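You operate a simulated robot arm through the tools that you are given. There is no shell and no other tool. Be economical: measure what you need, move in short steps, check, and stop when the job is done.

You are at the controls of a simulated two-armed robot. One attempt, no reset.

JOB
Put the beaker with the yellow band on the lower shelf of the grey rack. Then put the red sponge on the top of the chiller. Then pull the bath lid open. The order counts. Set down upright: beaker with the yellow band.

Only the result counts: the job must be done as asked and must still hold three seconds after the hand-in. Knocking over, shifting, dropping, spilling or breaking anything else fails it. A push-on lid holds only when it is set on centred and level and pressed home; a screw cap is set on level and turned clockwise until tight.

ROBOT AND FRAMES
Two 7-joint arms with two-finger parallel grippers on one trunk, on a base that drives. Base frame: it is fixed to the floor where the robot stands at the start and does not move with it; the origin is under the middle of the robot, x ahead of it, y to its left, z up; the surface under the hand at the start is at about z = 86. Readings come in cm, degrees, newtons and seconds.
The left shoulder is at the start at [-4.4, 33, 119.6], the right one opposite. With the tool pointing down near the work surface each hand reaches from about 20 to 60 cm from the robot's upright axis, wherever it stands, measured 20 degrees to its own side. Places, roughly: bath lid [120, -220, 90]; lower shelf of the grey rack [30, -480, 60]; red sponge (9x5x4 cm) [-410, 270, 80]; top of the chiller [-600, 90, 90]. Payload 3.8 kg a hand.
The tool frame of a hand sits at the grasp point between the pads (the TCP): z along the fingers, y along the line on which they close. The tips reach 3 cm beyond it. The gripper opens to 11 cm. The fingers are 2 cm wide and 1 cm thick; the gripper's body (4.8 by 11.2 cm) begins 5.5 cm behind the TCP.
Orientation is told as [roll, pitch, yaw] about the base's x, y, z axes, in that order, counted from this pose: with the fingers straight down and closing along the base's y, the tool's x points along the base's -x, its y along +y and its z along -z.

CONTROLS
- The arms move only by the tool apply_moves. It takes "left_moves", "right_moves" or both (then of equal length, played together; a hand with none holds still); each is a list of rows, each a list of 7 numbers: the shift along the tool's x, y, z in m, then the turn, a rotation vector about the tool's x, y, z in degrees, then the gripper command, from -1 (shut) to 1 (fully open), values between in proportion. In form: [[dx, dy, dz, rx, ry, rz, gripper], ...]. A call has 1 to 20 rows; each row is the pose to reach, as a shift and turn from the pose commanded when the call began, along the tool's axes at that moment. A row lasts 0.2 s, in which the tool goes at most 5 cm and 8.6 degrees; a call with a longer step from one row to the next is refused whole, and so is a gripper value outside its range. A pose out of reach is approached as far as the arm can. The call stops where the force on the tool passes 40 N (or 10 N more than at its start, if that is more) or the arm is blocked; 0.2 s more then pass. Each finger travels about 7.2 cm/s and halts on what it meets, pressing with about 31 N; the grip force reading is that of the motor and also rises with nothing between the fingers. The clock runs only during rows and for 0.2 s after the last one: add rows that repeat a pose to give the fingers time. It gives the time, the measured TCP pose, the force on the tool (base axes), the opening and the grip force at its end, in the units of the frame above (readings bear some noise), with the torque about the TCP (base axes, N m) and any sound that the robot's microphone picked up, and new pictures: "views" is both (left out), scene, wrist or none (wrist: the cameras of the hands that moved).
- Cameras (640 x 400 px; columns grow to the right, rows downward): "scene" is now at [3.38, 11.62, 137.04]; the picture's right is [-0.54, -0.84, 0.03], its down [-0.36, 0.20, -0.91] and it looks along [0.76, -0.50, -0.41] (base axes); focal length 260 px, centre (320, 200). "left" rides on the left gripper at [7.2, -1.7, -10.3] in its tool frame; the picture's right is [0.23, 0.97, 0.00], its down [-0.76, 0.18, -0.62] and it looks along [-0.61, 0.14, 0.78] (tool axes); focal length 222 px, centre (320, 200). "right" rides on the right gripper at [7.3, 1.7, -10.3] in its tool frame; the picture's right is [-0.23, 0.97, 0.00], its down [-0.76, -0.18, -0.62] and it looks along [-0.61, -0.14, 0.78] (tool axes); focal length 222 px, centre (320, 200). There is no depth. A picture from a camera that has moved, and an enlarged one, comes with that camera's place and axes in the base frame and with its lens.
- raise_lower(by): slides the trunk up (or, below 0, down) by that many cm; the arms and the scene camera ride with it, the base frame stays. It gives what a move gives, with no picture.
- drive_base(legs): drives the robot by 1 to 6 legs, each [ahead, turn to the left] in cm and degrees, along the robot's own axes; the way and the turn of a leg run together, so that a leg with both is an arc; at most 150 cm and 180 degrees a leg. The arms and the cameras ride along, it lands a little off, and it stops where it bumps. It gives what a move gives, and a new picture of the scene camera.
- turn_head(pan, tilt): turns the head with the scene camera to pan (to the left, within 80 degrees either way) and tilt (down, from -29 to 69), counted from straight ahead of the robot. It gives what a move gives, and a new picture of the scene camera.
- inspect(camera, box): a new picture of the part [left, top, right, bottom] of that camera's present view, enlarged. No time passes.
- job_done(): hands the job in; it is judged then, once.

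Work in short steps. Places have to be worked out from the pictures, the camera data and where the tool is seen: move nearer, look again, correct. Check each grasp and each placing, and mend what went wrong. You have 165 turns and 260 pictures in all, those below and enlarged ones among them. Open the grippers and draw the arms clear of the work before you hand the job in, unless the task says otherwise; then end with one line.

The tools are called after "Request:" by a JSON object that holds its "api" and its "payload". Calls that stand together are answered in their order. apply_moves: Moves the arms, as the interface text tells. Its arguments: {"type":"object","properties":{"left_moves":{"type":"array","items":{"type":"array","items":{"type":"number"}}},"right_moves":{"type":"array","items":{"type":"array","items":{"type":"number"}}},"views":{"type":"string","enum":["both","scene","wrist","none"]}},"required":[]} The other tools are called the same way: raise_lower (by) slides the trunk up or down; drive_base (legs) drives the base; turn_head (pan, tilt) turns the head that bears the scene camera; inspect (camera, box) takes an enlarged picture of a part of a camera's view; job_done () hands the job in.

At the start:

```text
time: 0.0
left_tool_pos: [42.68, 3.69, 115.75]
left_orientation: [1.7, -0.2, -13.3]
left_force: [0.0, 0.1, 0.1]
left_ft_torque: [-0.02, 0.0, 0.01]
left_width: 10.97
left_grip_force: 0.1
right_tool_pos: [33.4, -28.71, 107.81]
right_orientation: [-0.7, 0.6, 2.1]
right_force: [0.0, 0.3, 0.3]
right_ft_torque: [0.01, 0.02, -0.01]
right_width: 11.0
right_grip_force: 0.0
trunk travel left (down, up): [-30.0, 27.0]
robot x, y, heading: [-6.41, 12.55, 0.3]
head pan, tilt: [-32.5, 25.3]
```

scene: 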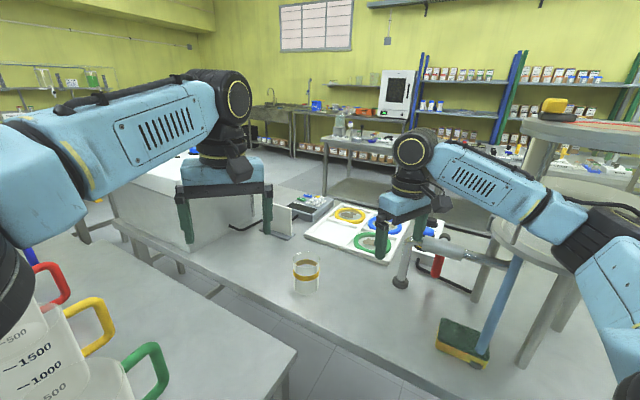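
right: 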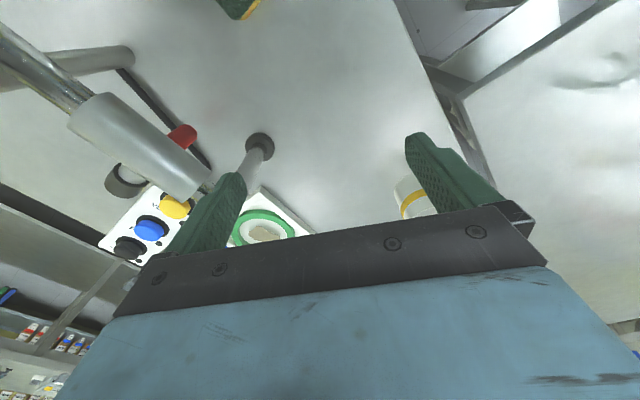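
left: 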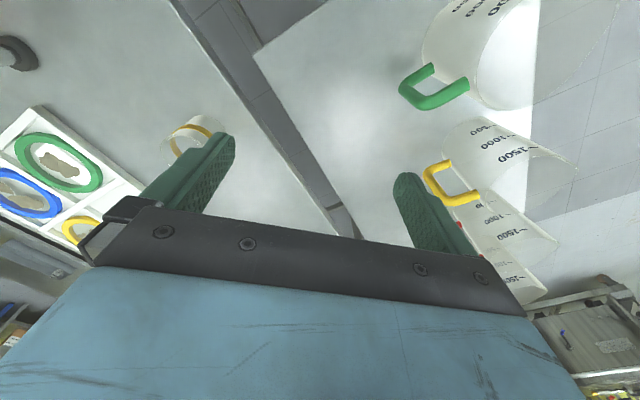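

I see the beaker with a yellow band near (49,-15). I'll enlarge it for detail, and look around as well.

Request:
{"api": "inspect", "payload": {"camera": "scene", "box": [240, 190, 400, 310]}}

Request:
{"api": "turn_head", "payload": {"pan": -80, "tilt": 15}}

```text
3.33 times, centred on (320, 250) of scene
camera zoom: at [3.38, 11.62, 137.04], right [-0.54, -0.84, 0.03], down [-0.36, 0.2, -0.91], along [0.76, -0.5, -0.41], focal length 866 px, centre (320, 33)
```

zoom: 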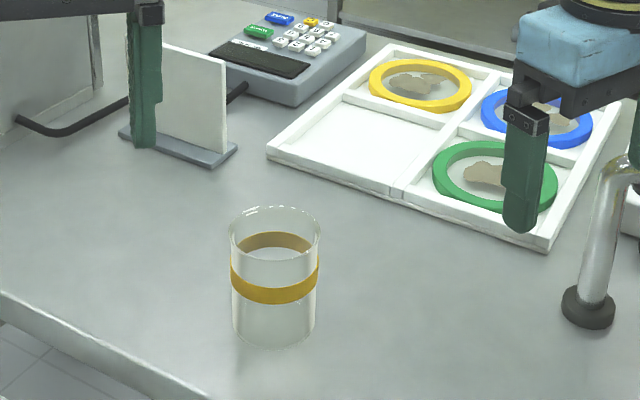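

```text
time: 1.1
left_tool_pos: [42.2, 3.6, 116.05]
left_orientation: [1.8, -0.1, -13.2]
left_force: [0.6, -0.7, -0.1]
left_ft_torque: [-0.01, -0.03, -0.01]
left_width: 10.99
left_grip_force: 0.0
right_tool_pos: [33.24, -28.64, 108.14]
right_orientation: [-0.8, 0.1, 2.5]
right_force: [0.0, 0.5, 0.2]
right_ft_torque: [0.0, -0.02, 0.04]
right_width: 11.01
right_grip_force: 0.0
trunk travel left (down, up): [-30.0, 27.0]
robot x, y, heading: [-6.67, 11.85, -0.1]
head pan, tilt: [-80.0, 15.0]
camera scene: at [-3.07, 7.3, 138.97], right [-0.98, -0.18, 0.0], down [-0.04, 0.22, -0.97], along [0.17, -0.96, -0.23], focal length 260 px, centre (320, 200)
```

scene: 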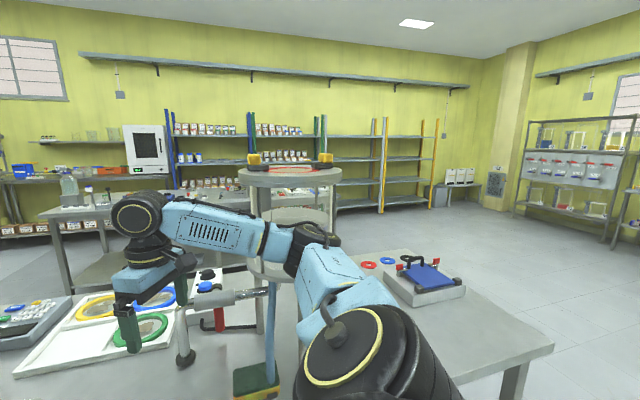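

The rack region is around pixel (349,183); I enlarge it.

Request:
{"api": "inspect", "payload": {"camera": "scene", "box": [240, 90, 460, 228]}}

Request:
{"api": "turn_head", "payload": {"pan": -30, "tilt": 45}}

```text
2.90 times, centred on (350, 159) of scene
camera zoom: at [-3.07, 7.3, 138.97], right [-0.98, -0.18, 0.0], down [-0.04, 0.22, -0.97], along [0.17, -0.96, -0.23], focal length 753 px, centre (233, 319)
```

zoom: 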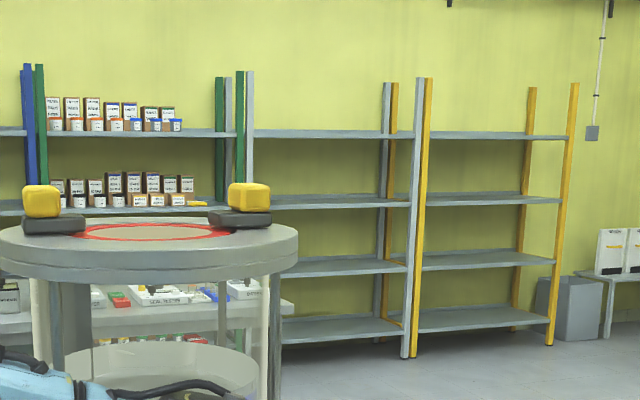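

```text
time: 2.3
left_tool_pos: [42.24, 3.67, 115.94]
left_orientation: [1.8, -0.3, -13.2]
left_force: [-0.4, -0.5, 0.3]
left_ft_torque: [-0.01, 0.01, 0.02]
left_width: 11.0
left_grip_force: 0.0
right_tool_pos: [33.27, -28.67, 107.89]
right_orientation: [-0.8, 0.1, 2.5]
right_force: [0.0, 0.3, -0.2]
right_ft_torque: [-0.01, 0.0, 0.02]
right_width: 10.99
right_grip_force: 0.1
trunk travel left (down, up): [-30.0, 27.0]
robot x, y, heading: [-6.73, 12.18, 0.3]
head pan, tilt: [-30.0, 45.0]
camera scene: at [2.34, 12.27, 134.08], right [-0.5, -0.87, 0.03], down [-0.61, 0.33, -0.72], along [0.62, -0.38, -0.69], focal length 260 px, centre (320, 200)
```

scene: 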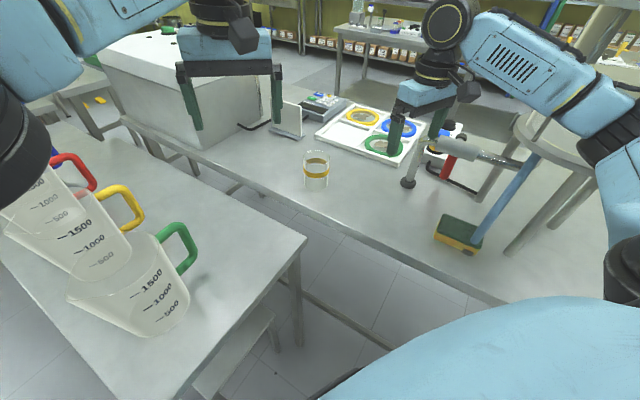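

The beaker's centre is about (50.3,-15.8), 7.3 cm wide and 10 cm tall. I tilt the right hand forward 50° and move to a pre-grasp behind and above it.

Request:
{"api": "apply_moves", "payload": {"right_moves": [[-0.012, 0.018, 0.0, 0, -7.2, 0, 1], [-0.024, 0.036, 0.01, 0, -14.3, 0, 1], [-0.036, 0.054, 0.02, 0, -21.5, 0, 1], [-0.048, 0.072, 0.035, 0, -28.6, 0, 1], [-0.06, 0.09, 0.05, 0, -35.8, 0, 1], [-0.072, 0.108, 0.066, 0, -43, 0, 1], [-0.0835, 0.1255, 0.082, 0, -50, 0, 1], [-0.0835, 0.1255, 0.082, 0, -50, 0, 1]]}}

```text
time: 4.3
left_tool_pos: [40.99, 2.16, 116.29]
left_orientation: [2.8, -0.6, -13.1]
left_force: [0.1, -0.2, 0.3]
left_ft_torque: [-0.01, 0.03, 0.0]
left_width: 10.97
left_grip_force: 0.1
right_tool_pos: [40.03, -18.1, 99.4]
right_orientation: [-1.6, -50.2, 2.5]
right_force: [0.8, 0.2, -0.1]
right_ft_torque: [-0.02, -0.03, 0.0]
right_width: 10.98
right_grip_force: 0.1
trunk travel left (down, up): [-30.0, 27.0]
robot x, y, heading: [-6.68, 12.47, -0.5]
head pan, tilt: [-30.0, 45.0]
stopped in row 8 (right hand): the arm was blocked; the commanded pose is now the measured one
camera scene: at [0.79, 10.61, 134.06], right [-0.51, -0.86, 0.01], down [-0.6, 0.34, -0.72], along [0.62, -0.37, -0.69], focal length 260 px, centre (320, 200)
camera right: at [27.39, -16.82, 100.5], right [0.12, 0.98, 0.16], down [0.01, -0.16, 0.99], along [0.99, -0.12, -0.03], focal length 222 px, centre (320, 200)
```

scene: 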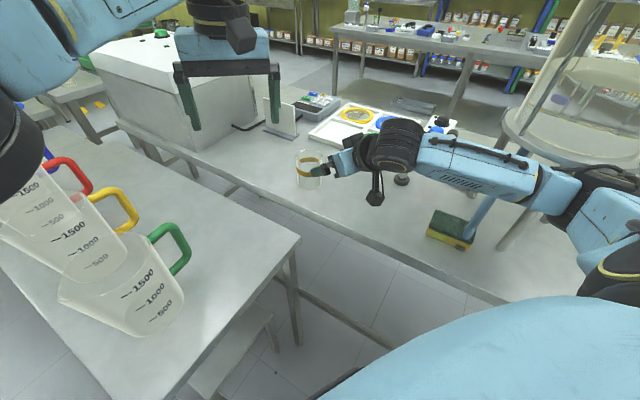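
right: 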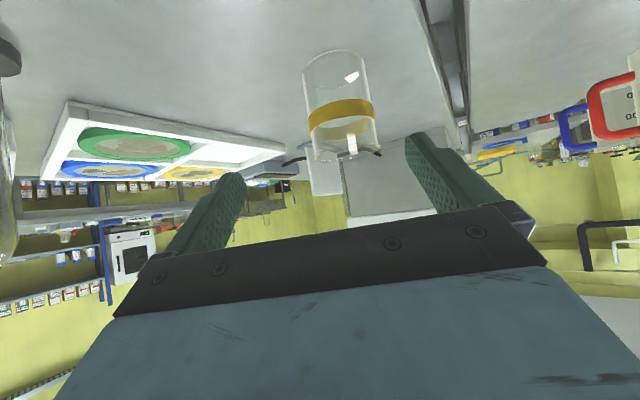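

The move was blocked slightly short, perhaps by the elbow near the round table on the right. I look that way.

Request:
{"api": "turn_head", "payload": {"pan": -68, "tilt": 35}}

```text
time: 5.4
left_tool_pos: [40.81, 2.23, 116.5]
left_orientation: [2.8, -0.8, -13.1]
left_force: [0.1, 1.0, 0.1]
left_ft_torque: [0.01, 0.03, -0.04]
left_width: 11.0
left_grip_force: 0.1
right_tool_pos: [39.81, -17.94, 99.59]
right_orientation: [-1.2, -50.2, 2.6]
right_force: [-0.5, 1.1, 0.9]
right_ft_torque: [-0.02, -0.03, 0.0]
right_width: 10.99
right_grip_force: 0.0
trunk travel left (down, up): [-30.0, 27.0]
robot x, y, heading: [-6.65, 11.95, -0.3]
head pan, tilt: [-68.0, 35.0]
camera scene: at [-3.29, 6.48, 135.67], right [-0.93, -0.37, -0.01], down [-0.2, 0.52, -0.83], along [0.31, -0.77, -0.55], focal length 260 px, centre (320, 200)
```

scene: 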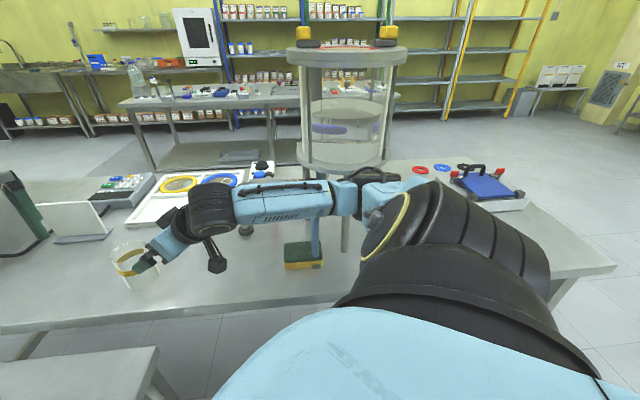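

I zoom in on the forearm and the brush to see whether they touch.

Request:
{"api": "inspect", "payload": {"camera": "scene", "box": [220, 140, 440, 278]}}

```text
2.90 times, centred on (330, 209) of scene
camera zoom: at [-3.29, 6.48, 135.67], right [-0.93, -0.37, -0.01], down [-0.2, 0.52, -0.83], along [0.31, -0.77, -0.55], focal length 753 px, centre (291, 174)
```

zoom: 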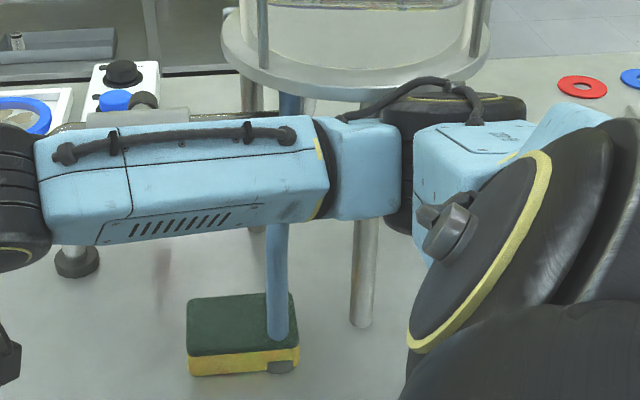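

The wrist camera confirms the beaker's centre at y≈-15.8. I try the small remaining shift gently and see whether something really blocks.

Request:
{"api": "apply_moves", "payload": {"right_moves": [[-0.004, 0.01, 0.004, 0, 0, 0, 1], [-0.008, 0.02, 0.009, 0, 0, 0, 1]], "views": "none"}}

```text
time: 6.0
left_tool_pos: [41.29, 0.92, 116.32]
left_orientation: [3.4, -0.5, -13.1]
left_force: [-0.4, 0.8, -0.4]
left_ft_torque: [0.0, 0.01, 0.0]
left_width: 10.99
left_grip_force: 0.1
right_tool_pos: [41.29, -17.27, 98.93]
right_orientation: [-0.6, -50.1, 1.9]
right_force: [0.2, -0.9, 0.4]
right_ft_torque: [0.03, 0.02, 0.01]
right_width: 11.02
right_grip_force: 0.0
trunk travel left (down, up): [-30.0, 27.0]
robot x, y, heading: [-6.48, 12.35, -0.2]
head pan, tilt: [-68.0, 35.0]
```

The trunk seems to tilt a bit as the arm moves. I look at the near side under the right arm.

Request:
{"api": "turn_head", "payload": {"pan": -60, "tilt": 60}}

Request:
{"api": "inspect", "payload": {"camera": "left", "box": [0, 0, 640, 400]}}

```text
time: 6.9
left_tool_pos: [41.18, 0.87, 116.12]
left_orientation: [3.4, -0.4, -13.1]
left_force: [-0.5, -0.7, -0.6]
left_ft_torque: [-0.02, 0.0, 0.01]
left_width: 11.02
left_grip_force: 0.0
right_tool_pos: [41.16, -16.97, 98.94]
right_orientation: [0.0, -50.1, 1.7]
right_force: [-0.2, 0.2, 0.5]
right_ft_torque: [-0.01, 0.01, 0.02]
right_width: 10.99
right_grip_force: 0.0
trunk travel left (down, up): [-30.0, 27.0]
robot x, y, heading: [-6.59, 11.82, -0.3]
head pan, tilt: [-60.0, 60.0]
camera scene: at [-2.69, 7.16, 132.12], right [-0.87, -0.5, -0.01], down [-0.42, 0.75, -0.51], along [0.26, -0.44, -0.86], focal length 260 px, centre (320, 200)
```

scene: 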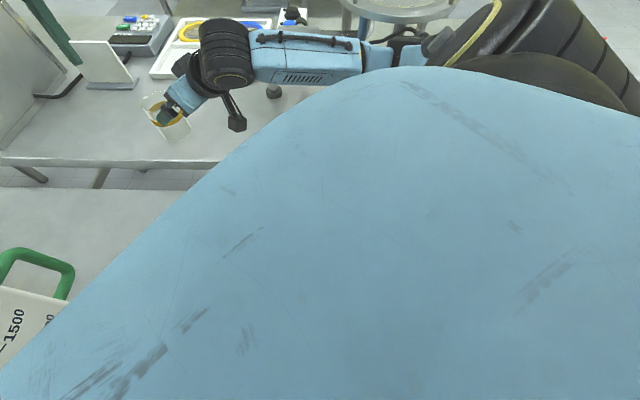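

```text
1.00 times, centred on (320, 200) of left (not enlarged: the box is as wide or as high as the picture)
camera zoom: at [33.5, 0.11, 126.34], right [0.0, 1.0, 0.06], down [0.77, -0.04, 0.64], along [0.64, 0.05, -0.77], focal length 222 px, centre (320, 200)
```

zoom: 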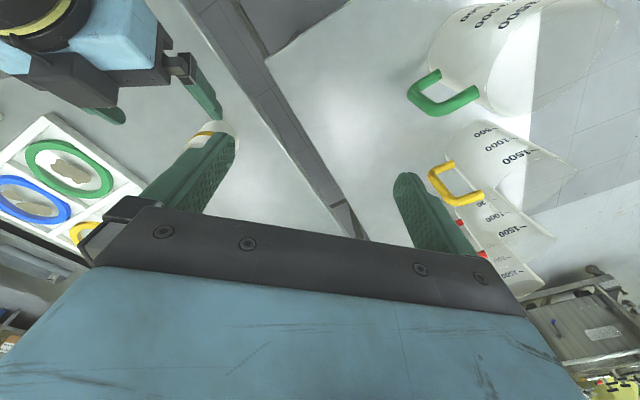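

The whole robot seems to lean about 1.5° to the right. I raise the right hand 6 cm as a test, to see whether it recovers and so tell contact from sway.

Request:
{"api": "apply_moves", "payload": {"right_moves": [[-0.015, 0, -0.013, 0, 0, 0, 1], [-0.03, 0, -0.026, 0, 0, 0, 1], [-0.046, 0, -0.039, 0, 0, 0, 1], [-0.046, 0, -0.039, 0, 0, 0, 1]], "views": "none"}}

```text
time: 7.9
left_tool_pos: [40.22, 0.75, 116.55]
left_orientation: [3.8, -0.9, -13.1]
left_force: [-0.3, 0.9, -0.2]
left_ft_torque: [0.01, 0.03, 0.04]
left_width: 10.97
left_grip_force: 0.1
right_tool_pos: [40.17, -16.94, 104.63]
right_orientation: [0.4, -49.6, 1.5]
right_force: [0.0, 0.2, 0.1]
right_ft_torque: [-0.03, 0.0, 0.01]
right_width: 11.0
right_grip_force: 0.1
trunk travel left (down, up): [-30.0, 27.0]
robot x, y, heading: [-6.85, 12.27, -0.9]
head pan, tilt: [-60.0, 60.0]
```

The lean grew slightly, so something may touch the elbow. I look right at the elbow.

Request:
{"api": "turn_head", "payload": {"pan": -80, "tilt": 40}}

```text
time: 8.7
left_tool_pos: [40.1, 0.55, 116.48]
left_orientation: [3.7, -1.0, -13.1]
left_force: [0.2, 0.6, -0.8]
left_ft_torque: [-0.03, -0.01, -0.01]
left_width: 10.99
left_grip_force: 0.0
right_tool_pos: [40.16, -16.81, 104.77]
right_orientation: [0.3, -49.7, 1.5]
right_force: [-0.2, 0.0, -0.4]
right_ft_torque: [-0.03, 0.0, -0.02]
right_width: 10.98
right_grip_force: 0.1
trunk travel left (down, up): [-30.0, 27.0]
robot x, y, heading: [-6.52, 12.0, -0.7]
head pan, tilt: [-80.0, 40.0]
camera scene: at [-5.82, 4.44, 134.77], right [-0.99, -0.16, -0.02], down [-0.09, 0.63, -0.77], along [0.14, -0.76, -0.64], focal length 260 px, centre (320, 200)
```

scene: 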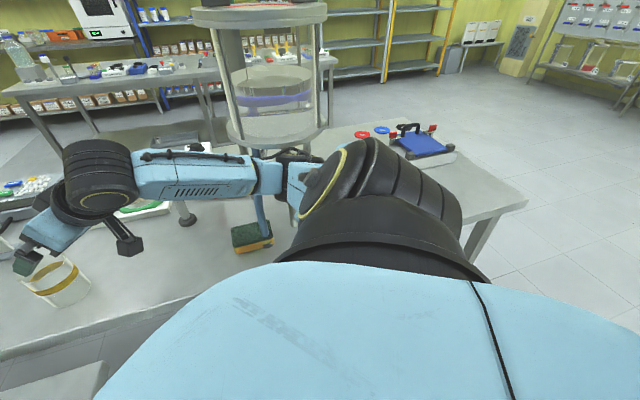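

The elbow probably sits under the apparatus' plate edge. I retrace the path back to the starting pose and check.

Request:
{"api": "apply_moves", "payload": {"right_moves": [[0.023, 0, 0.02, 0, 0, 0, 1], [0.046, 0, 0.039, 0, 0, 0, 1], [0.043, -0.017, 0.022, 0, 7.2, 0, 1], [0.041, -0.033, 0.005, 0, 14.3, 0, 1], [0.038, -0.05, -0.011, 0, 21.5, 0, 1], [0.035, -0.067, -0.028, 0, 28.6, 0, 1], [0.032, -0.084, -0.045, 0, 35.8, 0, 1], [0.03, -0.1, -0.061, 0, 43, 0, 1], [0.027, -0.117, -0.078, 0, 50, 0, 1], [0.027, -0.117, -0.078, 0, 50, 0, 1]], "views": "scene"}}

```text
time: 10.4
left_tool_pos: [40.95, 1.27, 116.34]
left_orientation: [3.4, -0.5, -13.0]
left_force: [0.0, -0.7, -0.1]
left_ft_torque: [0.01, 0.02, 0.0]
left_width: 11.0
left_grip_force: 0.1
right_tool_pos: [32.28, -22.72, 97.95]
right_orientation: [3.9, 0.9, 4.1]
right_force: [0.0, -0.5, 0.0]
right_ft_torque: [0.02, 0.03, 0.02]
right_width: 11.03
right_grip_force: 0.0
trunk travel left (down, up): [-30.0, 27.0]
robot x, y, heading: [-6.57, 12.66, -0.7]
head pan, tilt: [-80.0, 40.0]
stopped in row 8 (right hand): the arm was blocked; the commanded pose is now the measured one
camera scene: at [-4.91, 5.41, 135.06], right [-0.99, -0.16, -0.01], down [-0.1, 0.63, -0.77], along [0.13, -0.76, -0.63], focal length 260 px, centre (320, 200)
```

scene: 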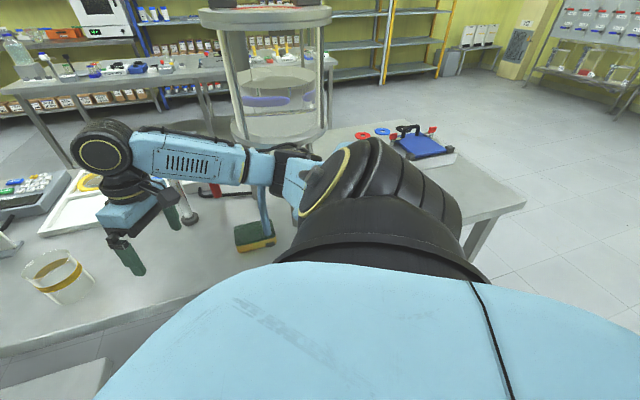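

Still leaning: the elbow seems caught under the plate. I lower the trunk 5 cm to release it; the finger tips keep about 4 cm to the table.

Request:
{"api": "raise_lower", "payload": {"by": -5}}

Request:
{"api": "turn_head", "payload": {"pan": -80, "tilt": 30}}

```text
time: 11.4
left_tool_pos: [41.97, 2.12, 111.0]
left_orientation: [2.6, -0.1, -13.1]
left_force: [-0.3, -0.8, -0.5]
left_ft_torque: [-0.03, 0.02, 0.0]
left_width: 10.99
left_grip_force: 0.1
right_tool_pos: [33.3, -22.3, 93.1]
right_orientation: [3.3, 0.6, 4.3]
right_force: [0.4, 0.7, -0.1]
right_ft_torque: [0.0, 0.01, 0.0]
right_width: 10.99
right_grip_force: 0.1
trunk travel left (down, up): [-25.0, 32.0]
robot x, y, heading: [-6.59, 12.12, -0.3]
head pan, tilt: [-80.0, 40.0]
```

```text
time: 12.1
left_tool_pos: [41.85, 1.97, 110.92]
left_orientation: [2.6, -0.2, -13.1]
left_force: [0.0, 0.1, -0.2]
left_ft_torque: [-0.01, -0.03, 0.01]
left_width: 11.0
left_grip_force: 0.0
right_tool_pos: [33.33, -22.4, 93.1]
right_orientation: [3.1, 0.7, 4.3]
right_force: [0.4, -0.4, 0.6]
right_ft_torque: [0.02, -0.01, 0.0]
right_width: 11.02
right_grip_force: 0.1
trunk travel left (down, up): [-25.0, 32.0]
robot x, y, heading: [-7.06, 12.2, -0.3]
head pan, tilt: [-80.0, 30.0]
camera scene: at [-3.73, 5.66, 131.4], right [-0.99, -0.17, 0.0], down [-0.08, 0.48, -0.88], along [0.15, -0.86, -0.48], focal length 260 px, centre (320, 200)
```

scene: 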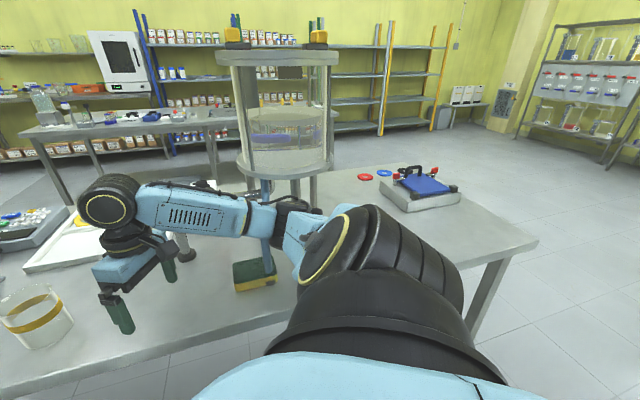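

Lean is easing; the elbow is next to the plate's front rim. Backing straight up should carry it along and away from the round rim, so I reverse 12 cm.

Request:
{"api": "drive_base", "payload": {"legs": [[-12, 0]]}}

```text
time: 13.3
left_tool_pos: [30.18, -0.12, 110.58]
left_orientation: [3.8, 0.3, -13.2]
left_force: [0.4, 0.8, 0.1]
left_ft_torque: [0.04, -0.01, -0.02]
left_width: 10.98
left_grip_force: 0.1
right_tool_pos: [21.43, -24.08, 92.18]
right_orientation: [4.3, 0.8, 4.1]
right_force: [-0.7, -0.7, -0.5]
right_ft_torque: [0.03, -0.02, -0.01]
right_width: 10.98
right_grip_force: 0.1
trunk travel left (down, up): [-25.0, 32.0]
robot x, y, heading: [-18.67, 12.54, -0.7]
head pan, tilt: [-80.0, 30.0]
camera scene: at [-15.31, 3.36, 131.22], right [-0.99, -0.16, 0.0], down [-0.08, 0.49, -0.87], along [0.14, -0.85, -0.5], focal length 260 px, centre (320, 200)
```

scene: 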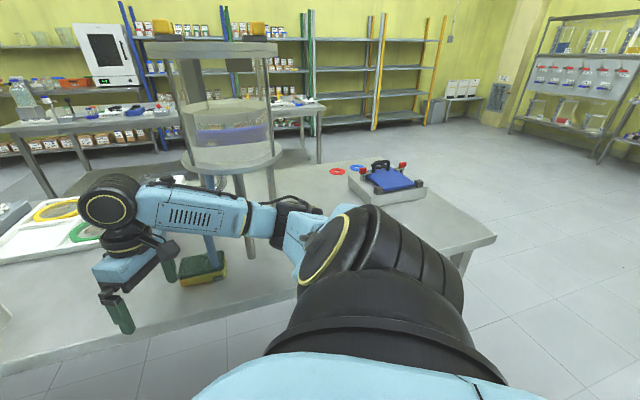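

The elbow is now clear of the plate. I check the left side to see whether anything touches there.

Request:
{"api": "turn_head", "payload": {"pan": 50, "tilt": 40}}

```text
time: 15.4
left_tool_pos: [30.33, -0.03, 110.49]
left_orientation: [3.7, 0.3, -13.2]
left_force: [-0.2, 0.6, 0.3]
left_ft_torque: [0.04, -0.03, -0.01]
left_width: 10.99
left_grip_force: 0.0
right_tool_pos: [21.55, -23.89, 92.36]
right_orientation: [4.3, 0.8, 4.1]
right_force: [-0.3, -0.7, -0.8]
right_ft_torque: [-0.05, -0.02, 0.04]
right_width: 10.99
right_grip_force: 0.0
trunk travel left (down, up): [-25.0, 32.0]
robot x, y, heading: [-18.4, 12.52, -0.4]
head pan, tilt: [50.0, 40.0]
camera scene: at [-11.13, 18.83, 129.69], right [0.76, -0.65, 0.0], down [-0.42, -0.49, -0.77], along [0.5, 0.58, -0.64], focal length 260 px, centre (320, 200)
```

scene: 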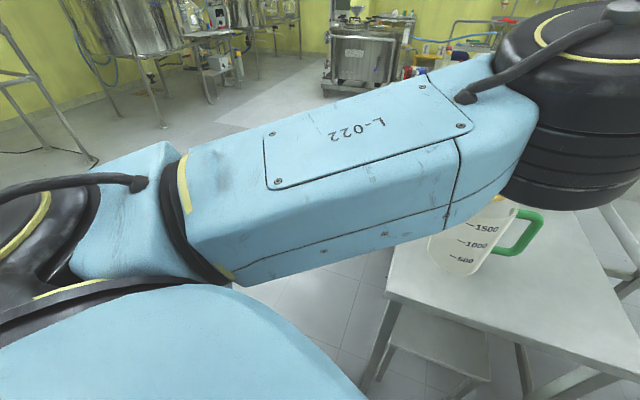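

The camera's axes show the robot is now level (it leaned at the start), so nothing is stuck. Next time I'll approach with the base turned right, so the elbow stays off the apparatus. First I move the left hand up and away to the left, and raise the right hand.

Request:
{"api": "apply_moves", "payload": {"left_moves": [[0.01, 0.02, -0.03, 0, 0, 0, 1], [0.025, 0.045, -0.06, 0, 0, 0, 1], [0.045, 0.075, -0.09, 0, 0, 0, 1], [0.065, 0.11, -0.11, 0, 0, 0, 1], [0.09, 0.145, -0.13, 0, 0, 0, 1], [0.115, 0.18, -0.15, 0, 0, 0, 1], [0.14, 0.215, -0.17, 0, 0, 0, 1], [0.16, 0.25, -0.18, 0, 0, 0, 1]], "right_moves": [[0, 0, -0.02, 0, 0, 0, 1], [0, 0, -0.04, 0, 0, 0, 1], [0, 0, -0.06, 0, 0, 0, 1], [0, 0, -0.08, 0, 0, 0, 1], [0, 0, -0.1, 0, 0, 0, 1], [0, 0, -0.12, 0, 0, 0, 1], [0, 0, -0.14, 0, 0, 0, 1], [0, 0, -0.14, 0, 0, 0, 1]], "views": "scene"}}

```text
time: 17.2
left_tool_pos: [20.15, 26.93, 129.98]
left_orientation: [3.7, 0.3, -13.2]
left_force: [-0.9, 0.1, 0.5]
left_ft_torque: [0.03, 0.02, -0.03]
left_width: 11.01
left_grip_force: 0.0
right_tool_pos: [21.91, -25.09, 106.38]
right_orientation: [4.3, 0.8, 4.2]
right_force: [-0.9, -0.5, -0.1]
right_ft_torque: [-0.01, -0.01, -0.04]
right_width: 11.0
right_grip_force: 0.1
trunk travel left (down, up): [-25.0, 32.0]
robot x, y, heading: [-18.82, 12.45, -0.5]
head pan, tilt: [50.0, 40.0]
camera scene: at [-11.19, 18.91, 129.69], right [0.76, -0.65, 0.0], down [-0.42, -0.49, -0.77], along [0.5, 0.58, -0.64], focal length 260 px, centre (320, 200)
```

scene: 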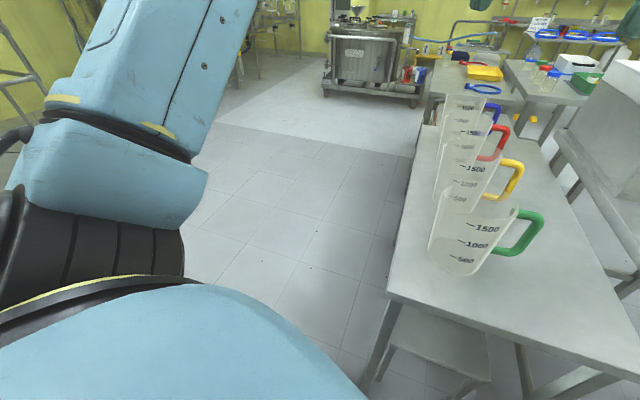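

Nothing sways now. I move the right hand in front of the robot and level its roll, then tilt it.

Request:
{"api": "apply_moves", "payload": {"right_moves": [[0, 0.04, 0, 4.3, 0, 0, 1], [0, 0.08, 0, 4.3, 0, 0, 1], [0, 0.12, 0, 4.3, 0, 0, 1], [0, 0.16, 0, 4.3, 0, 0, 1], [0, 0.19, 0, 4.3, 0, 0, 1], [0, 0.19, 0, 4.3, 0, 0, 1]], "views": "none"}}

Request:
{"api": "apply_moves", "payload": {"right_moves": [[0, 0.0, 0, 0, -8, 0, 1], [0, 0, 0, 0, -16, 0, 1], [0, 0, 0, 0, -24, 0, 1], [0, 0, 0, 0, -32, 0, 1], [0, 0, 0, 0, -40, 0, 1], [0, 0, 0, 0, -48, 0, 1], [0, 0, 0, 0, -51, 0, 1], [0, 0, 0, 0, -51, 0, 1]], "views": "wrist"}}

Request:
{"api": "turn_head", "payload": {"pan": -50, "tilt": 35}}

```text
time: 18.6
left_tool_pos: [20.19, 26.7, 130.0]
left_orientation: [3.7, 0.3, -13.2]
left_force: [-0.4, 0.4, -0.1]
left_ft_torque: [0.02, -0.01, -0.02]
left_width: 11.01
left_grip_force: 0.1
right_tool_pos: [20.73, -5.94, 107.8]
right_orientation: [0.1, 0.9, 3.9]
right_force: [-0.4, -0.9, -0.7]
right_ft_torque: [0.02, -0.01, 0.02]
right_width: 11.0
right_grip_force: 0.0
trunk travel left (down, up): [-25.0, 32.0]
robot x, y, heading: [-18.66, 12.51, -0.2]
head pan, tilt: [50.0, 40.0]
```

```text
time: 20.4
left_tool_pos: [20.07, 26.7, 130.07]
left_orientation: [3.8, 0.3, -13.2]
left_force: [-0.2, 0.4, -0.2]
left_ft_torque: [0.01, 0.03, 0.01]
left_width: 11.01
left_grip_force: 0.1
right_tool_pos: [21.79, -5.82, 107.9]
right_orientation: [0.1, -50.2, 4.0]
right_force: [-0.3, -0.3, -0.2]
right_ft_torque: [-0.02, -0.02, -0.03]
right_width: 10.99
right_grip_force: 0.1
right hand out of reach, approached as far as the arm can: row 6, 7, 8
trunk travel left (down, up): [-25.0, 32.0]
robot x, y, heading: [-18.59, 12.27, -0.5]
head pan, tilt: [50.0, 40.0]
camera right: at [9.08, -5.08, 109.03], right [0.08, 0.98, 0.18], down [0.02, -0.18, 0.98], along [1.0, -0.07, -0.04], focal length 222 px, centre (320, 200)
```

right: 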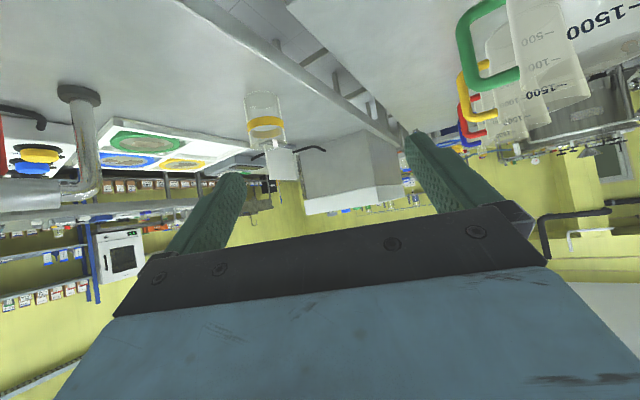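

```text
time: 22.2
left_tool_pos: [20.13, 26.73, 130.22]
left_orientation: [3.7, 0.3, -13.3]
left_force: [0.4, 0.5, -0.3]
left_ft_torque: [0.02, 0.01, 0.01]
left_width: 10.96
left_grip_force: 0.1
right_tool_pos: [21.78, -5.85, 108.12]
right_orientation: [0.1, -50.1, 4.0]
right_force: [-0.5, -0.5, -0.7]
right_ft_torque: [-0.03, -0.01, -0.03]
right_width: 11.01
right_grip_force: 0.1
trunk travel left (down, up): [-25.0, 32.0]
robot x, y, heading: [-18.37, 12.55, -0.3]
head pan, tilt: [-50.0, 35.0]
camera scene: at [-11.06, 5.57, 130.45], right [-0.77, -0.64, 0.0], down [-0.36, 0.44, -0.82], along [0.52, -0.63, -0.57], focal length 260 px, centre (320, 200)
```

scene: 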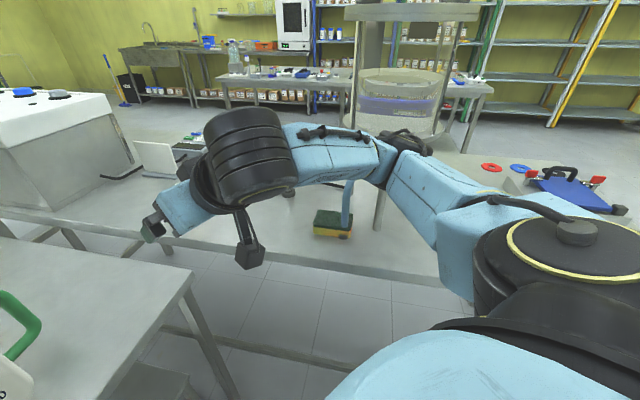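

The arm is fine but its elbow points at the apparatus; turning the base right swings it back from there. I turn 25° right.

Request:
{"api": "drive_base", "payload": {"legs": [[0, -25]]}}

```text
time: 23.9
left_tool_pos: [22.46, 8.71, 130.06]
left_orientation: [3.7, 0.2, -38.5]
left_force: [-0.1, 0.0, -0.2]
left_ft_torque: [-0.02, 0.0, -0.04]
left_width: 11.03
left_grip_force: 0.0
right_tool_pos: [9.95, -21.41, 107.78]
right_orientation: [0.1, -50.1, -21.4]
right_force: [0.0, -0.8, -0.7]
right_ft_torque: [0.0, -0.02, 0.04]
right_width: 11.0
right_grip_force: 0.0
trunk travel left (down, up): [-25.0, 32.0]
robot x, y, heading: [-19.02, 12.66, -26.0]
head pan, tilt: [-50.0, 35.0]
camera scene: at [-14.74, 2.9, 130.45], right [-0.97, -0.24, 0.0], down [-0.14, 0.56, -0.82], along [0.2, -0.79, -0.57], focal length 260 px, centre (320, 200)
```

scene: 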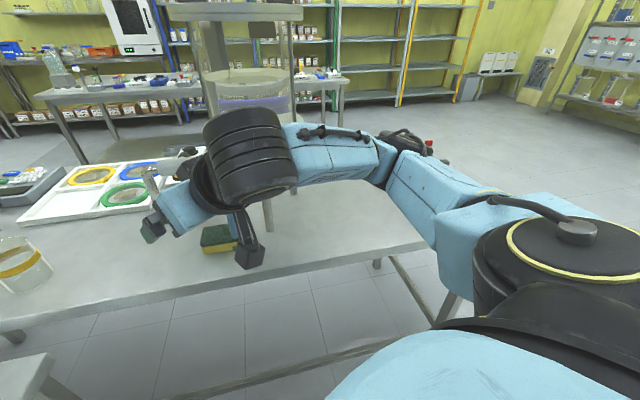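

The elbow is now well clear. I drive 11 cm ahead towards the beaker.

Request:
{"api": "drive_base", "payload": {"legs": [[11, 0]]}}

Request:
{"api": "inspect", "payload": {"camera": "right", "box": [0, 0, 640, 400]}}

```text
time: 25.1
left_tool_pos: [32.51, 4.04, 129.96]
left_orientation: [3.7, 0.4, -38.4]
left_force: [0.6, -0.9, 0.1]
left_ft_torque: [0.03, 0.04, 0.05]
left_width: 11.01
left_grip_force: 0.1
right_tool_pos: [20.09, -26.16, 107.86]
right_orientation: [0.1, -50.1, -21.3]
right_force: [0.6, 0.3, -0.5]
right_ft_torque: [0.01, 0.0, -0.01]
right_width: 10.98
right_grip_force: 0.1
trunk travel left (down, up): [-25.0, 32.0]
robot x, y, heading: [-8.73, 7.36, -25.8]
head pan, tilt: [-50.0, 35.0]
camera scene: at [-4.67, -1.93, 130.44], right [-0.97, -0.24, 0.0], down [-0.14, 0.56, -0.82], along [0.2, -0.79, -0.57], focal length 260 px, centre (320, 200)
```

scene: 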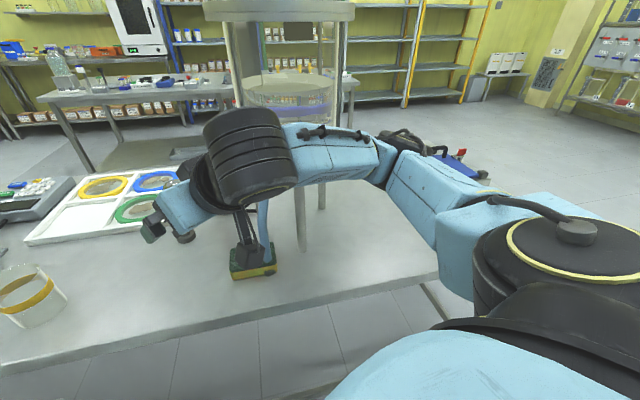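

```text
1.00 times, centred on (320, 200) of right (not enlarged: the box is as wide or as high as the picture)
camera zoom: at [8.97, -20.12, 109.02], right [0.49, 0.85, 0.17], down [-0.05, -0.17, 0.98], along [0.87, -0.49, -0.04], focal length 222 px, centre (320, 200)
```

zoom: 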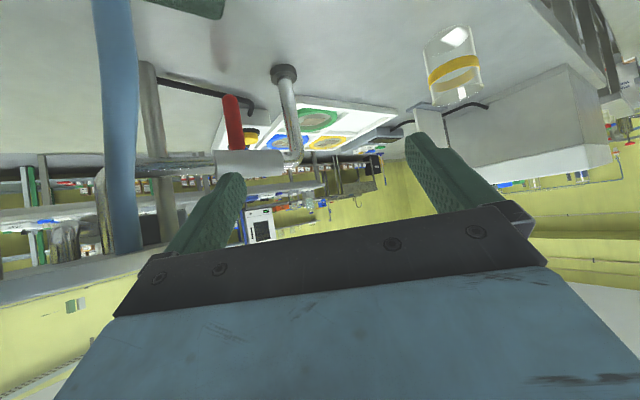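

The wrist view again gives the beaker at (50.4,-15.7), and the elbow has room. I move sideways and forward to the pre-grasp.

Request:
{"api": "apply_moves", "payload": {"right_moves": [[-0.002, 0.04, 0.01, 0, 0, 0, 1], [-0.005, 0.08, 0.03, 0, 0, 0, 1], [-0.01, 0.12, 0.055, 0, 0, 0, 1], [-0.015, 0.15, 0.085, 0, 0, 0, 1], [-0.02, 0.175, 0.115, 0, 0, 0, 1], [-0.026, 0.195, 0.145, 0, 0, 0, 1], [-0.031, 0.207, 0.172, 0, 0, 0, 1], [-0.031, 0.207, 0.172, 0, 0, 0, 1]]}}

```text
time: 26.9
left_tool_pos: [32.38, 3.93, 130.17]
left_orientation: [3.7, 0.3, -38.5]
left_force: [0.3, -0.1, 0.1]
left_ft_torque: [0.01, -0.02, 0.03]
left_width: 11.0
left_grip_force: 0.1
right_tool_pos: [41.67, -12.45, 99.11]
right_orientation: [0.0, -50.1, -21.2]
right_force: [0.7, 1.0, 0.2]
right_ft_torque: [-0.05, 0.01, 0.02]
right_width: 11.0
right_grip_force: 0.1
trunk travel left (down, up): [-25.0, 32.0]
robot x, y, heading: [-8.44, 7.54, -25.9]
head pan, tilt: [-50.0, 35.0]
camera scene: at [-4.8, -1.89, 130.45], right [-0.97, -0.24, 0.0], down [-0.14, 0.56, -0.82], along [0.2, -0.79, -0.57], focal length 260 px, centre (320, 200)
camera right: at [30.56, -6.38, 100.2], right [0.49, 0.85, 0.17], down [-0.06, -0.17, 0.98], along [0.87, -0.49, -0.04], focal length 222 px, centre (320, 200)
```

scene: 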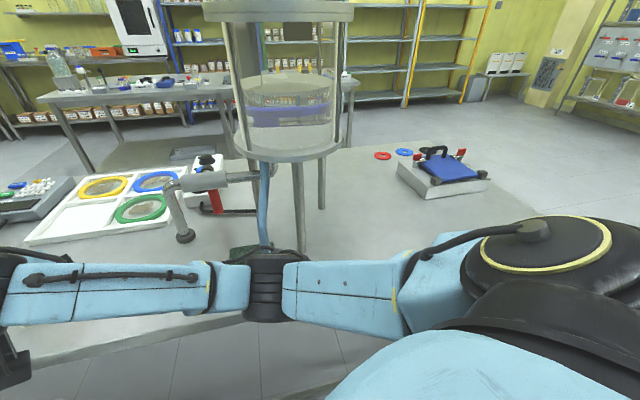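
right: 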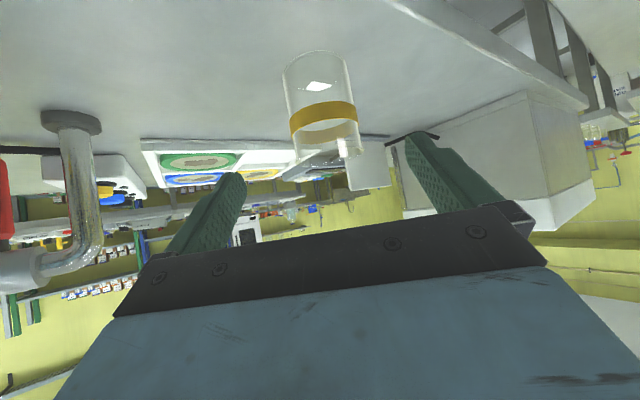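

Aligned. I advance 12 cm along the fingers to bring the beaker between the pads.

Request:
{"api": "apply_moves", "payload": {"right_moves": [[0, 0, 0.03, 0, 0, 0, 1], [0, 0, 0.06, 0, 0, 0, 1], [0, 0, 0.09, 0, 0, 0, 1], [0, 0, 0.12, 0, 0, 0, 1], [0, 0, 0.12, 0, 0, 0, 1]], "views": "wrist"}}

```text
time: 28.1
left_tool_pos: [32.4, 3.99, 130.03]
left_orientation: [3.6, 0.2, -38.5]
left_force: [0.3, 0.9, -0.9]
left_ft_torque: [-0.01, -0.01, -0.01]
left_width: 10.98
left_grip_force: 0.1
right_tool_pos: [50.23, -15.62, 91.71]
right_orientation: [0.0, -50.1, -21.2]
right_force: [-0.2, 0.0, 0.2]
right_ft_torque: [0.03, 0.0, 0.02]
right_width: 11.0
right_grip_force: 0.0
trunk travel left (down, up): [-25.0, 32.0]
robot x, y, heading: [-8.91, 7.82, -25.6]
head pan, tilt: [-50.0, 35.0]
camera right: at [39.09, -9.55, 92.74], right [0.49, 0.86, 0.17], down [-0.06, -0.17, 0.98], along [0.87, -0.49, -0.04], focal length 222 px, centre (320, 200)
```

right: 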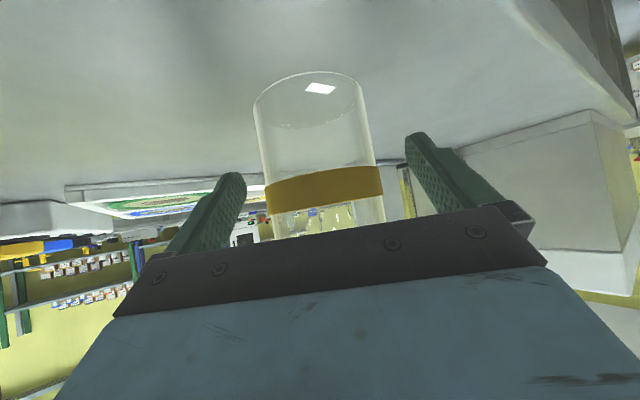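

The beaker is between the fingers. I close gently, to about a 6 cm command.

Request:
{"api": "apply_moves", "payload": {"right_moves": [[0, 0, 0, 0, 0, 0, 0.4], [0, 0, 0, 0, 0, 0, 0.1], [0, 0, 0, 0, 0, 0, 0.1], [0, 0, 0, 0, 0, 0, 0.1], [0, 0, 0, 0, 0, 0, 0.1]], "views": "wrist"}}

```text
time: 29.3
left_tool_pos: [32.4, 3.94, 130.17]
left_orientation: [3.7, 0.3, -38.5]
left_force: [-0.5, 1.6, 0.0]
left_ft_torque: [0.0, 0.0, 0.02]
left_width: 11.02
left_grip_force: 0.1
right_tool_pos: [50.1, -15.54, 91.68]
right_orientation: [0.0, -50.1, -21.3]
right_force: [0.0, 1.1, 0.1]
right_ft_torque: [0.0, 0.0, -0.01]
right_width: 6.92
right_grip_force: 31.3
trunk travel left (down, up): [-25.0, 32.0]
robot x, y, heading: [-8.85, 7.86, -25.7]
head pan, tilt: [-50.0, 35.0]
camera right: at [39.09, -9.53, 92.77], right [0.49, 0.85, 0.17], down [-0.06, -0.17, 0.98], along [0.87, -0.49, -0.04], focal length 222 px, centre (320, 200)
```

right: 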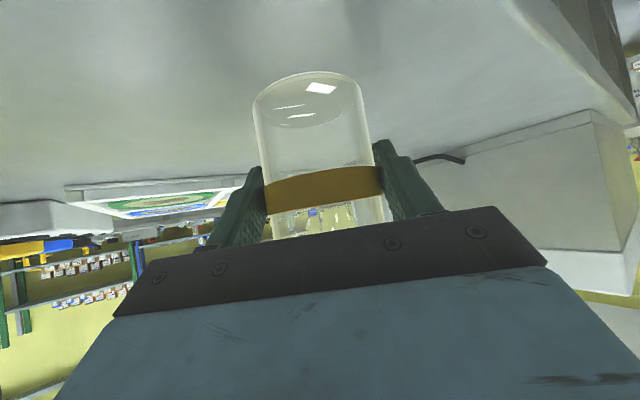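

Gripped at 6.9 cm. I lift straight up 9 cm.

Request:
{"api": "apply_moves", "payload": {"right_moves": [[-0.0115, 0, -0.0097, 0, 0, 0, 0.1], [-0.023, 0, -0.0193, 0, 0, 0, 0.1], [-0.046, 0, -0.0386, 0, 0, 0, 0.1], [-0.069, 0, -0.058, 0, 0, 0, 0.1], [-0.069, 0, -0.058, 0, 0, 0, 0.1]]}}

```text
time: 30.5
left_tool_pos: [32.58, 3.92, 130.07]
left_orientation: [3.8, 0.3, -38.5]
left_force: [0.1, 0.1, -0.3]
left_ft_torque: [0.03, 0.0, -0.01]
left_width: 11.02
left_grip_force: 0.3
right_tool_pos: [50.09, -15.65, 100.62]
right_orientation: [0.0, -50.1, -21.3]
right_force: [-0.2, -0.1, -0.6]
right_ft_torque: [0.01, 0.02, -0.01]
right_width: 6.97
right_grip_force: 31.0
trunk travel left (down, up): [-25.0, 32.0]
robot x, y, heading: [-8.49, 7.67, -26.0]
head pan, tilt: [-50.0, 35.0]
camera scene: at [-4.77, -1.89, 130.44], right [-0.97, -0.24, 0.0], down [-0.14, 0.56, -0.82], along [0.2, -0.79, -0.57], focal length 260 px, centre (320, 200)
camera right: at [38.99, -9.65, 101.77], right [0.49, 0.85, 0.17], down [-0.05, -0.17, 0.98], along [0.87, -0.49, -0.04], focal length 222 px, centre (320, 200)
```

scene: 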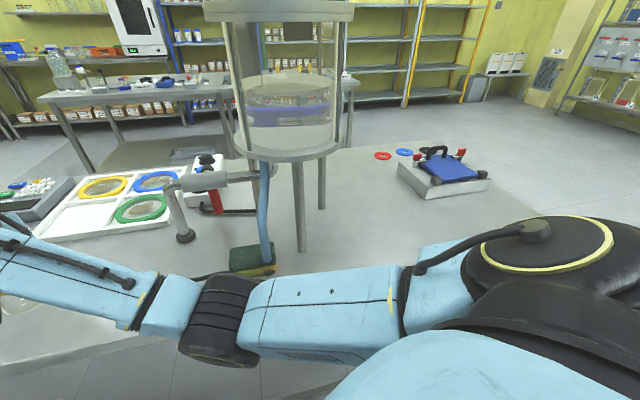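
right: 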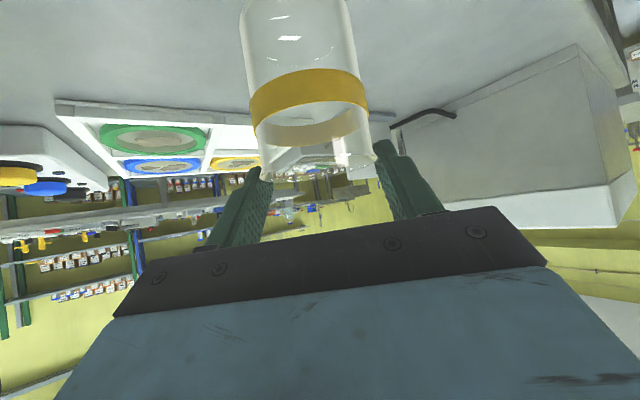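

The beaker seems to have slid in the grip. I turn the head to see where it is.

Request:
{"api": "turn_head", "payload": {"pan": -5, "tilt": 35}}

```text
time: 31.6
left_tool_pos: [32.49, 4.11, 130.03]
left_orientation: [3.6, 0.3, -38.5]
left_force: [-0.4, 0.5, -0.1]
left_ft_torque: [0.0, -0.03, -0.05]
left_width: 11.01
left_grip_force: 0.1
right_tool_pos: [50.16, -15.58, 100.68]
right_orientation: [0.1, -50.0, -21.3]
right_force: [-0.2, -0.1, -0.5]
right_ft_torque: [-0.01, 0.02, 0.04]
right_width: 6.98
right_grip_force: 30.8
trunk travel left (down, up): [-25.0, 32.0]
robot x, y, heading: [-8.75, 7.5, -25.7]
head pan, tilt: [-5.0, 35.0]
camera scene: at [0.63, 2.14, 130.45], right [-0.51, -0.86, 0.0], down [-0.49, 0.29, -0.82], along [0.7, -0.42, -0.57], focal length 260 px, centre (320, 200)
```

scene: 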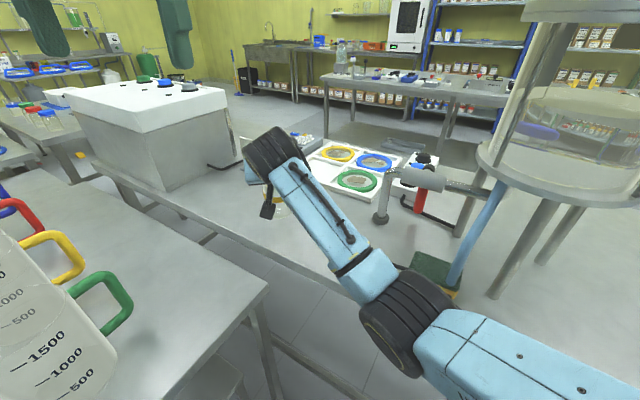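

Request:
{"api": "inspect", "payload": {"camera": "right", "box": [220, 0, 420, 220]}}

Request:
{"api": "inspect", "payload": {"camera": "scene", "box": [220, 110, 380, 240]}}

```text
1.82 times, centred on (320, 110) of right
camera zoom: at [38.99, -9.62, 101.76], right [0.49, 0.85, 0.17], down [-0.06, -0.17, 0.98], along [0.87, -0.49, -0.04], focal length 404 px, centre (320, 364)
```

zoom: 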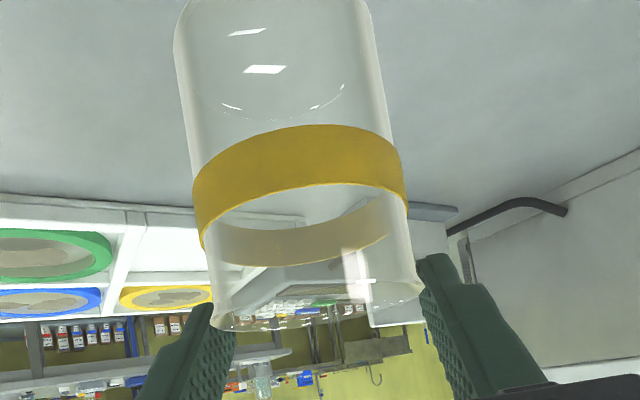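

```text
3.08 times, centred on (300, 175) of scene
camera zoom: at [0.63, 2.14, 130.45], right [-0.51, -0.86, 0.0], down [-0.49, 0.29, -0.82], along [0.7, -0.42, -0.57], focal length 799 px, centre (382, 277)
```

zoom: 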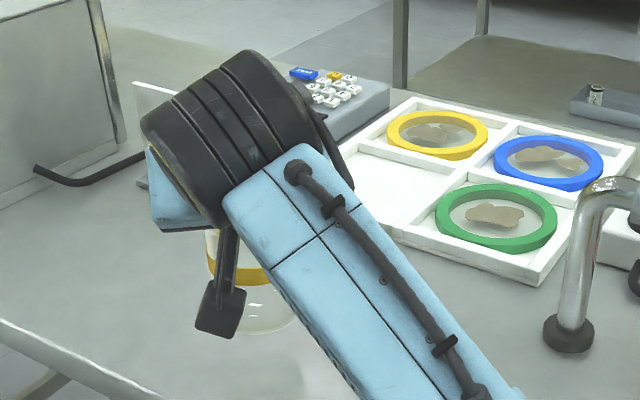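

The beaker slid about 5 cm but is still held near its rim, roughly 4 cm above the table. I lower it back, release, and regrasp lower with full force, then lift slowly.

Request:
{"api": "apply_moves", "payload": {"right_moves": [[0.0077, 0, 0.0064, 0, 0, 0, 0.1], [0.0153, 0, 0.0129, 0, 0, 0, 0.1], [0.02, 0, 0.0168, 0, 0, 0, 0.1], [0.0245, 0, 0.0206, 0, 0, 0, 0.1], [0.0276, 0, 0.0231, 0, 0, 0, 0.1], [0.0276, 0, 0.0231, 0, 0, 0, 0.1]], "views": "wrist"}}

```text
time: 33.0
left_tool_pos: [32.37, 3.97, 130.12]
left_orientation: [3.7, 0.3, -38.5]
left_force: [-0.2, 0.2, 0.2]
left_ft_torque: [0.0, 0.05, 0.03]
left_width: 11.03
left_grip_force: 0.0
right_tool_pos: [50.14, -15.72, 96.97]
right_orientation: [0.0, -50.1, -21.2]
right_force: [-0.3, 0.1, 0.2]
right_ft_torque: [-0.02, 0.04, 0.04]
right_width: 6.96
right_grip_force: 31.0
trunk travel left (down, up): [-25.0, 32.0]
robot x, y, heading: [-8.56, 7.89, -26.0]
head pan, tilt: [-5.0, 35.0]
camera right: at [39.1, -9.61, 98.13], right [0.49, 0.85, 0.17], down [-0.06, -0.17, 0.98], along [0.87, -0.49, -0.04], focal length 222 px, centre (320, 200)
```

right: 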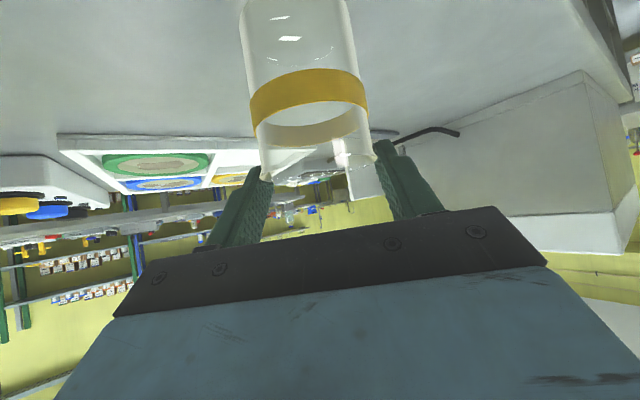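

It moved rigidly with the hand and should be almost on the table. I lower another 0.8 cm slowly.

Request:
{"api": "apply_moves", "payload": {"right_moves": [[0.0015, 0, 0.0013, 0, 0, 0, 0.1], [0.003, 0, 0.0026, 0, 0, 0, 0.1], [0.0046, 0, 0.0039, 0, 0, 0, 0.1], [0.0061, 0, 0.0051, 0, 0, 0, 0.1], [0.0061, 0, 0.0051, 0, 0, 0, 0.1]], "views": "wrist"}}

```text
time: 34.2
left_tool_pos: [32.43, 4.0, 130.07]
left_orientation: [3.8, 0.2, -38.5]
left_force: [-0.2, -0.7, 0.4]
left_ft_torque: [0.06, 0.01, -0.02]
left_width: 11.02
left_grip_force: 0.0
right_tool_pos: [50.14, -15.65, 96.41]
right_orientation: [0.1, -50.4, -21.2]
right_force: [0.1, -1.8, 8.8]
right_ft_torque: [-0.43, 0.07, 0.02]
right_width: 6.96
right_grip_force: 31.1
trunk travel left (down, up): [-25.0, 32.0]
robot x, y, heading: [-8.98, 7.68, -25.8]
head pan, tilt: [-5.0, 35.0]
camera right: at [39.07, -9.58, 97.52], right [0.49, 0.86, 0.18], down [-0.06, -0.17, 0.98], along [0.87, -0.49, -0.03], focal length 222 px, centre (320, 200)
```

right: 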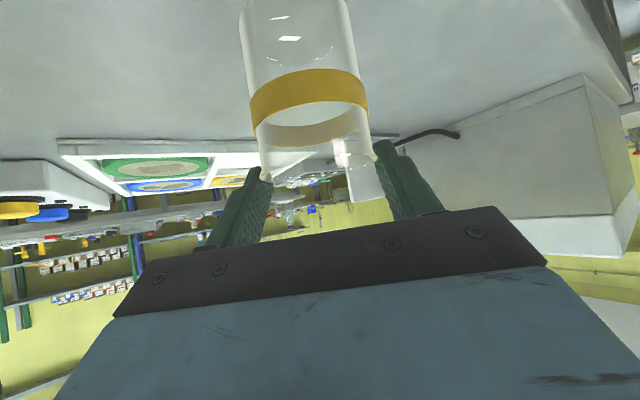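

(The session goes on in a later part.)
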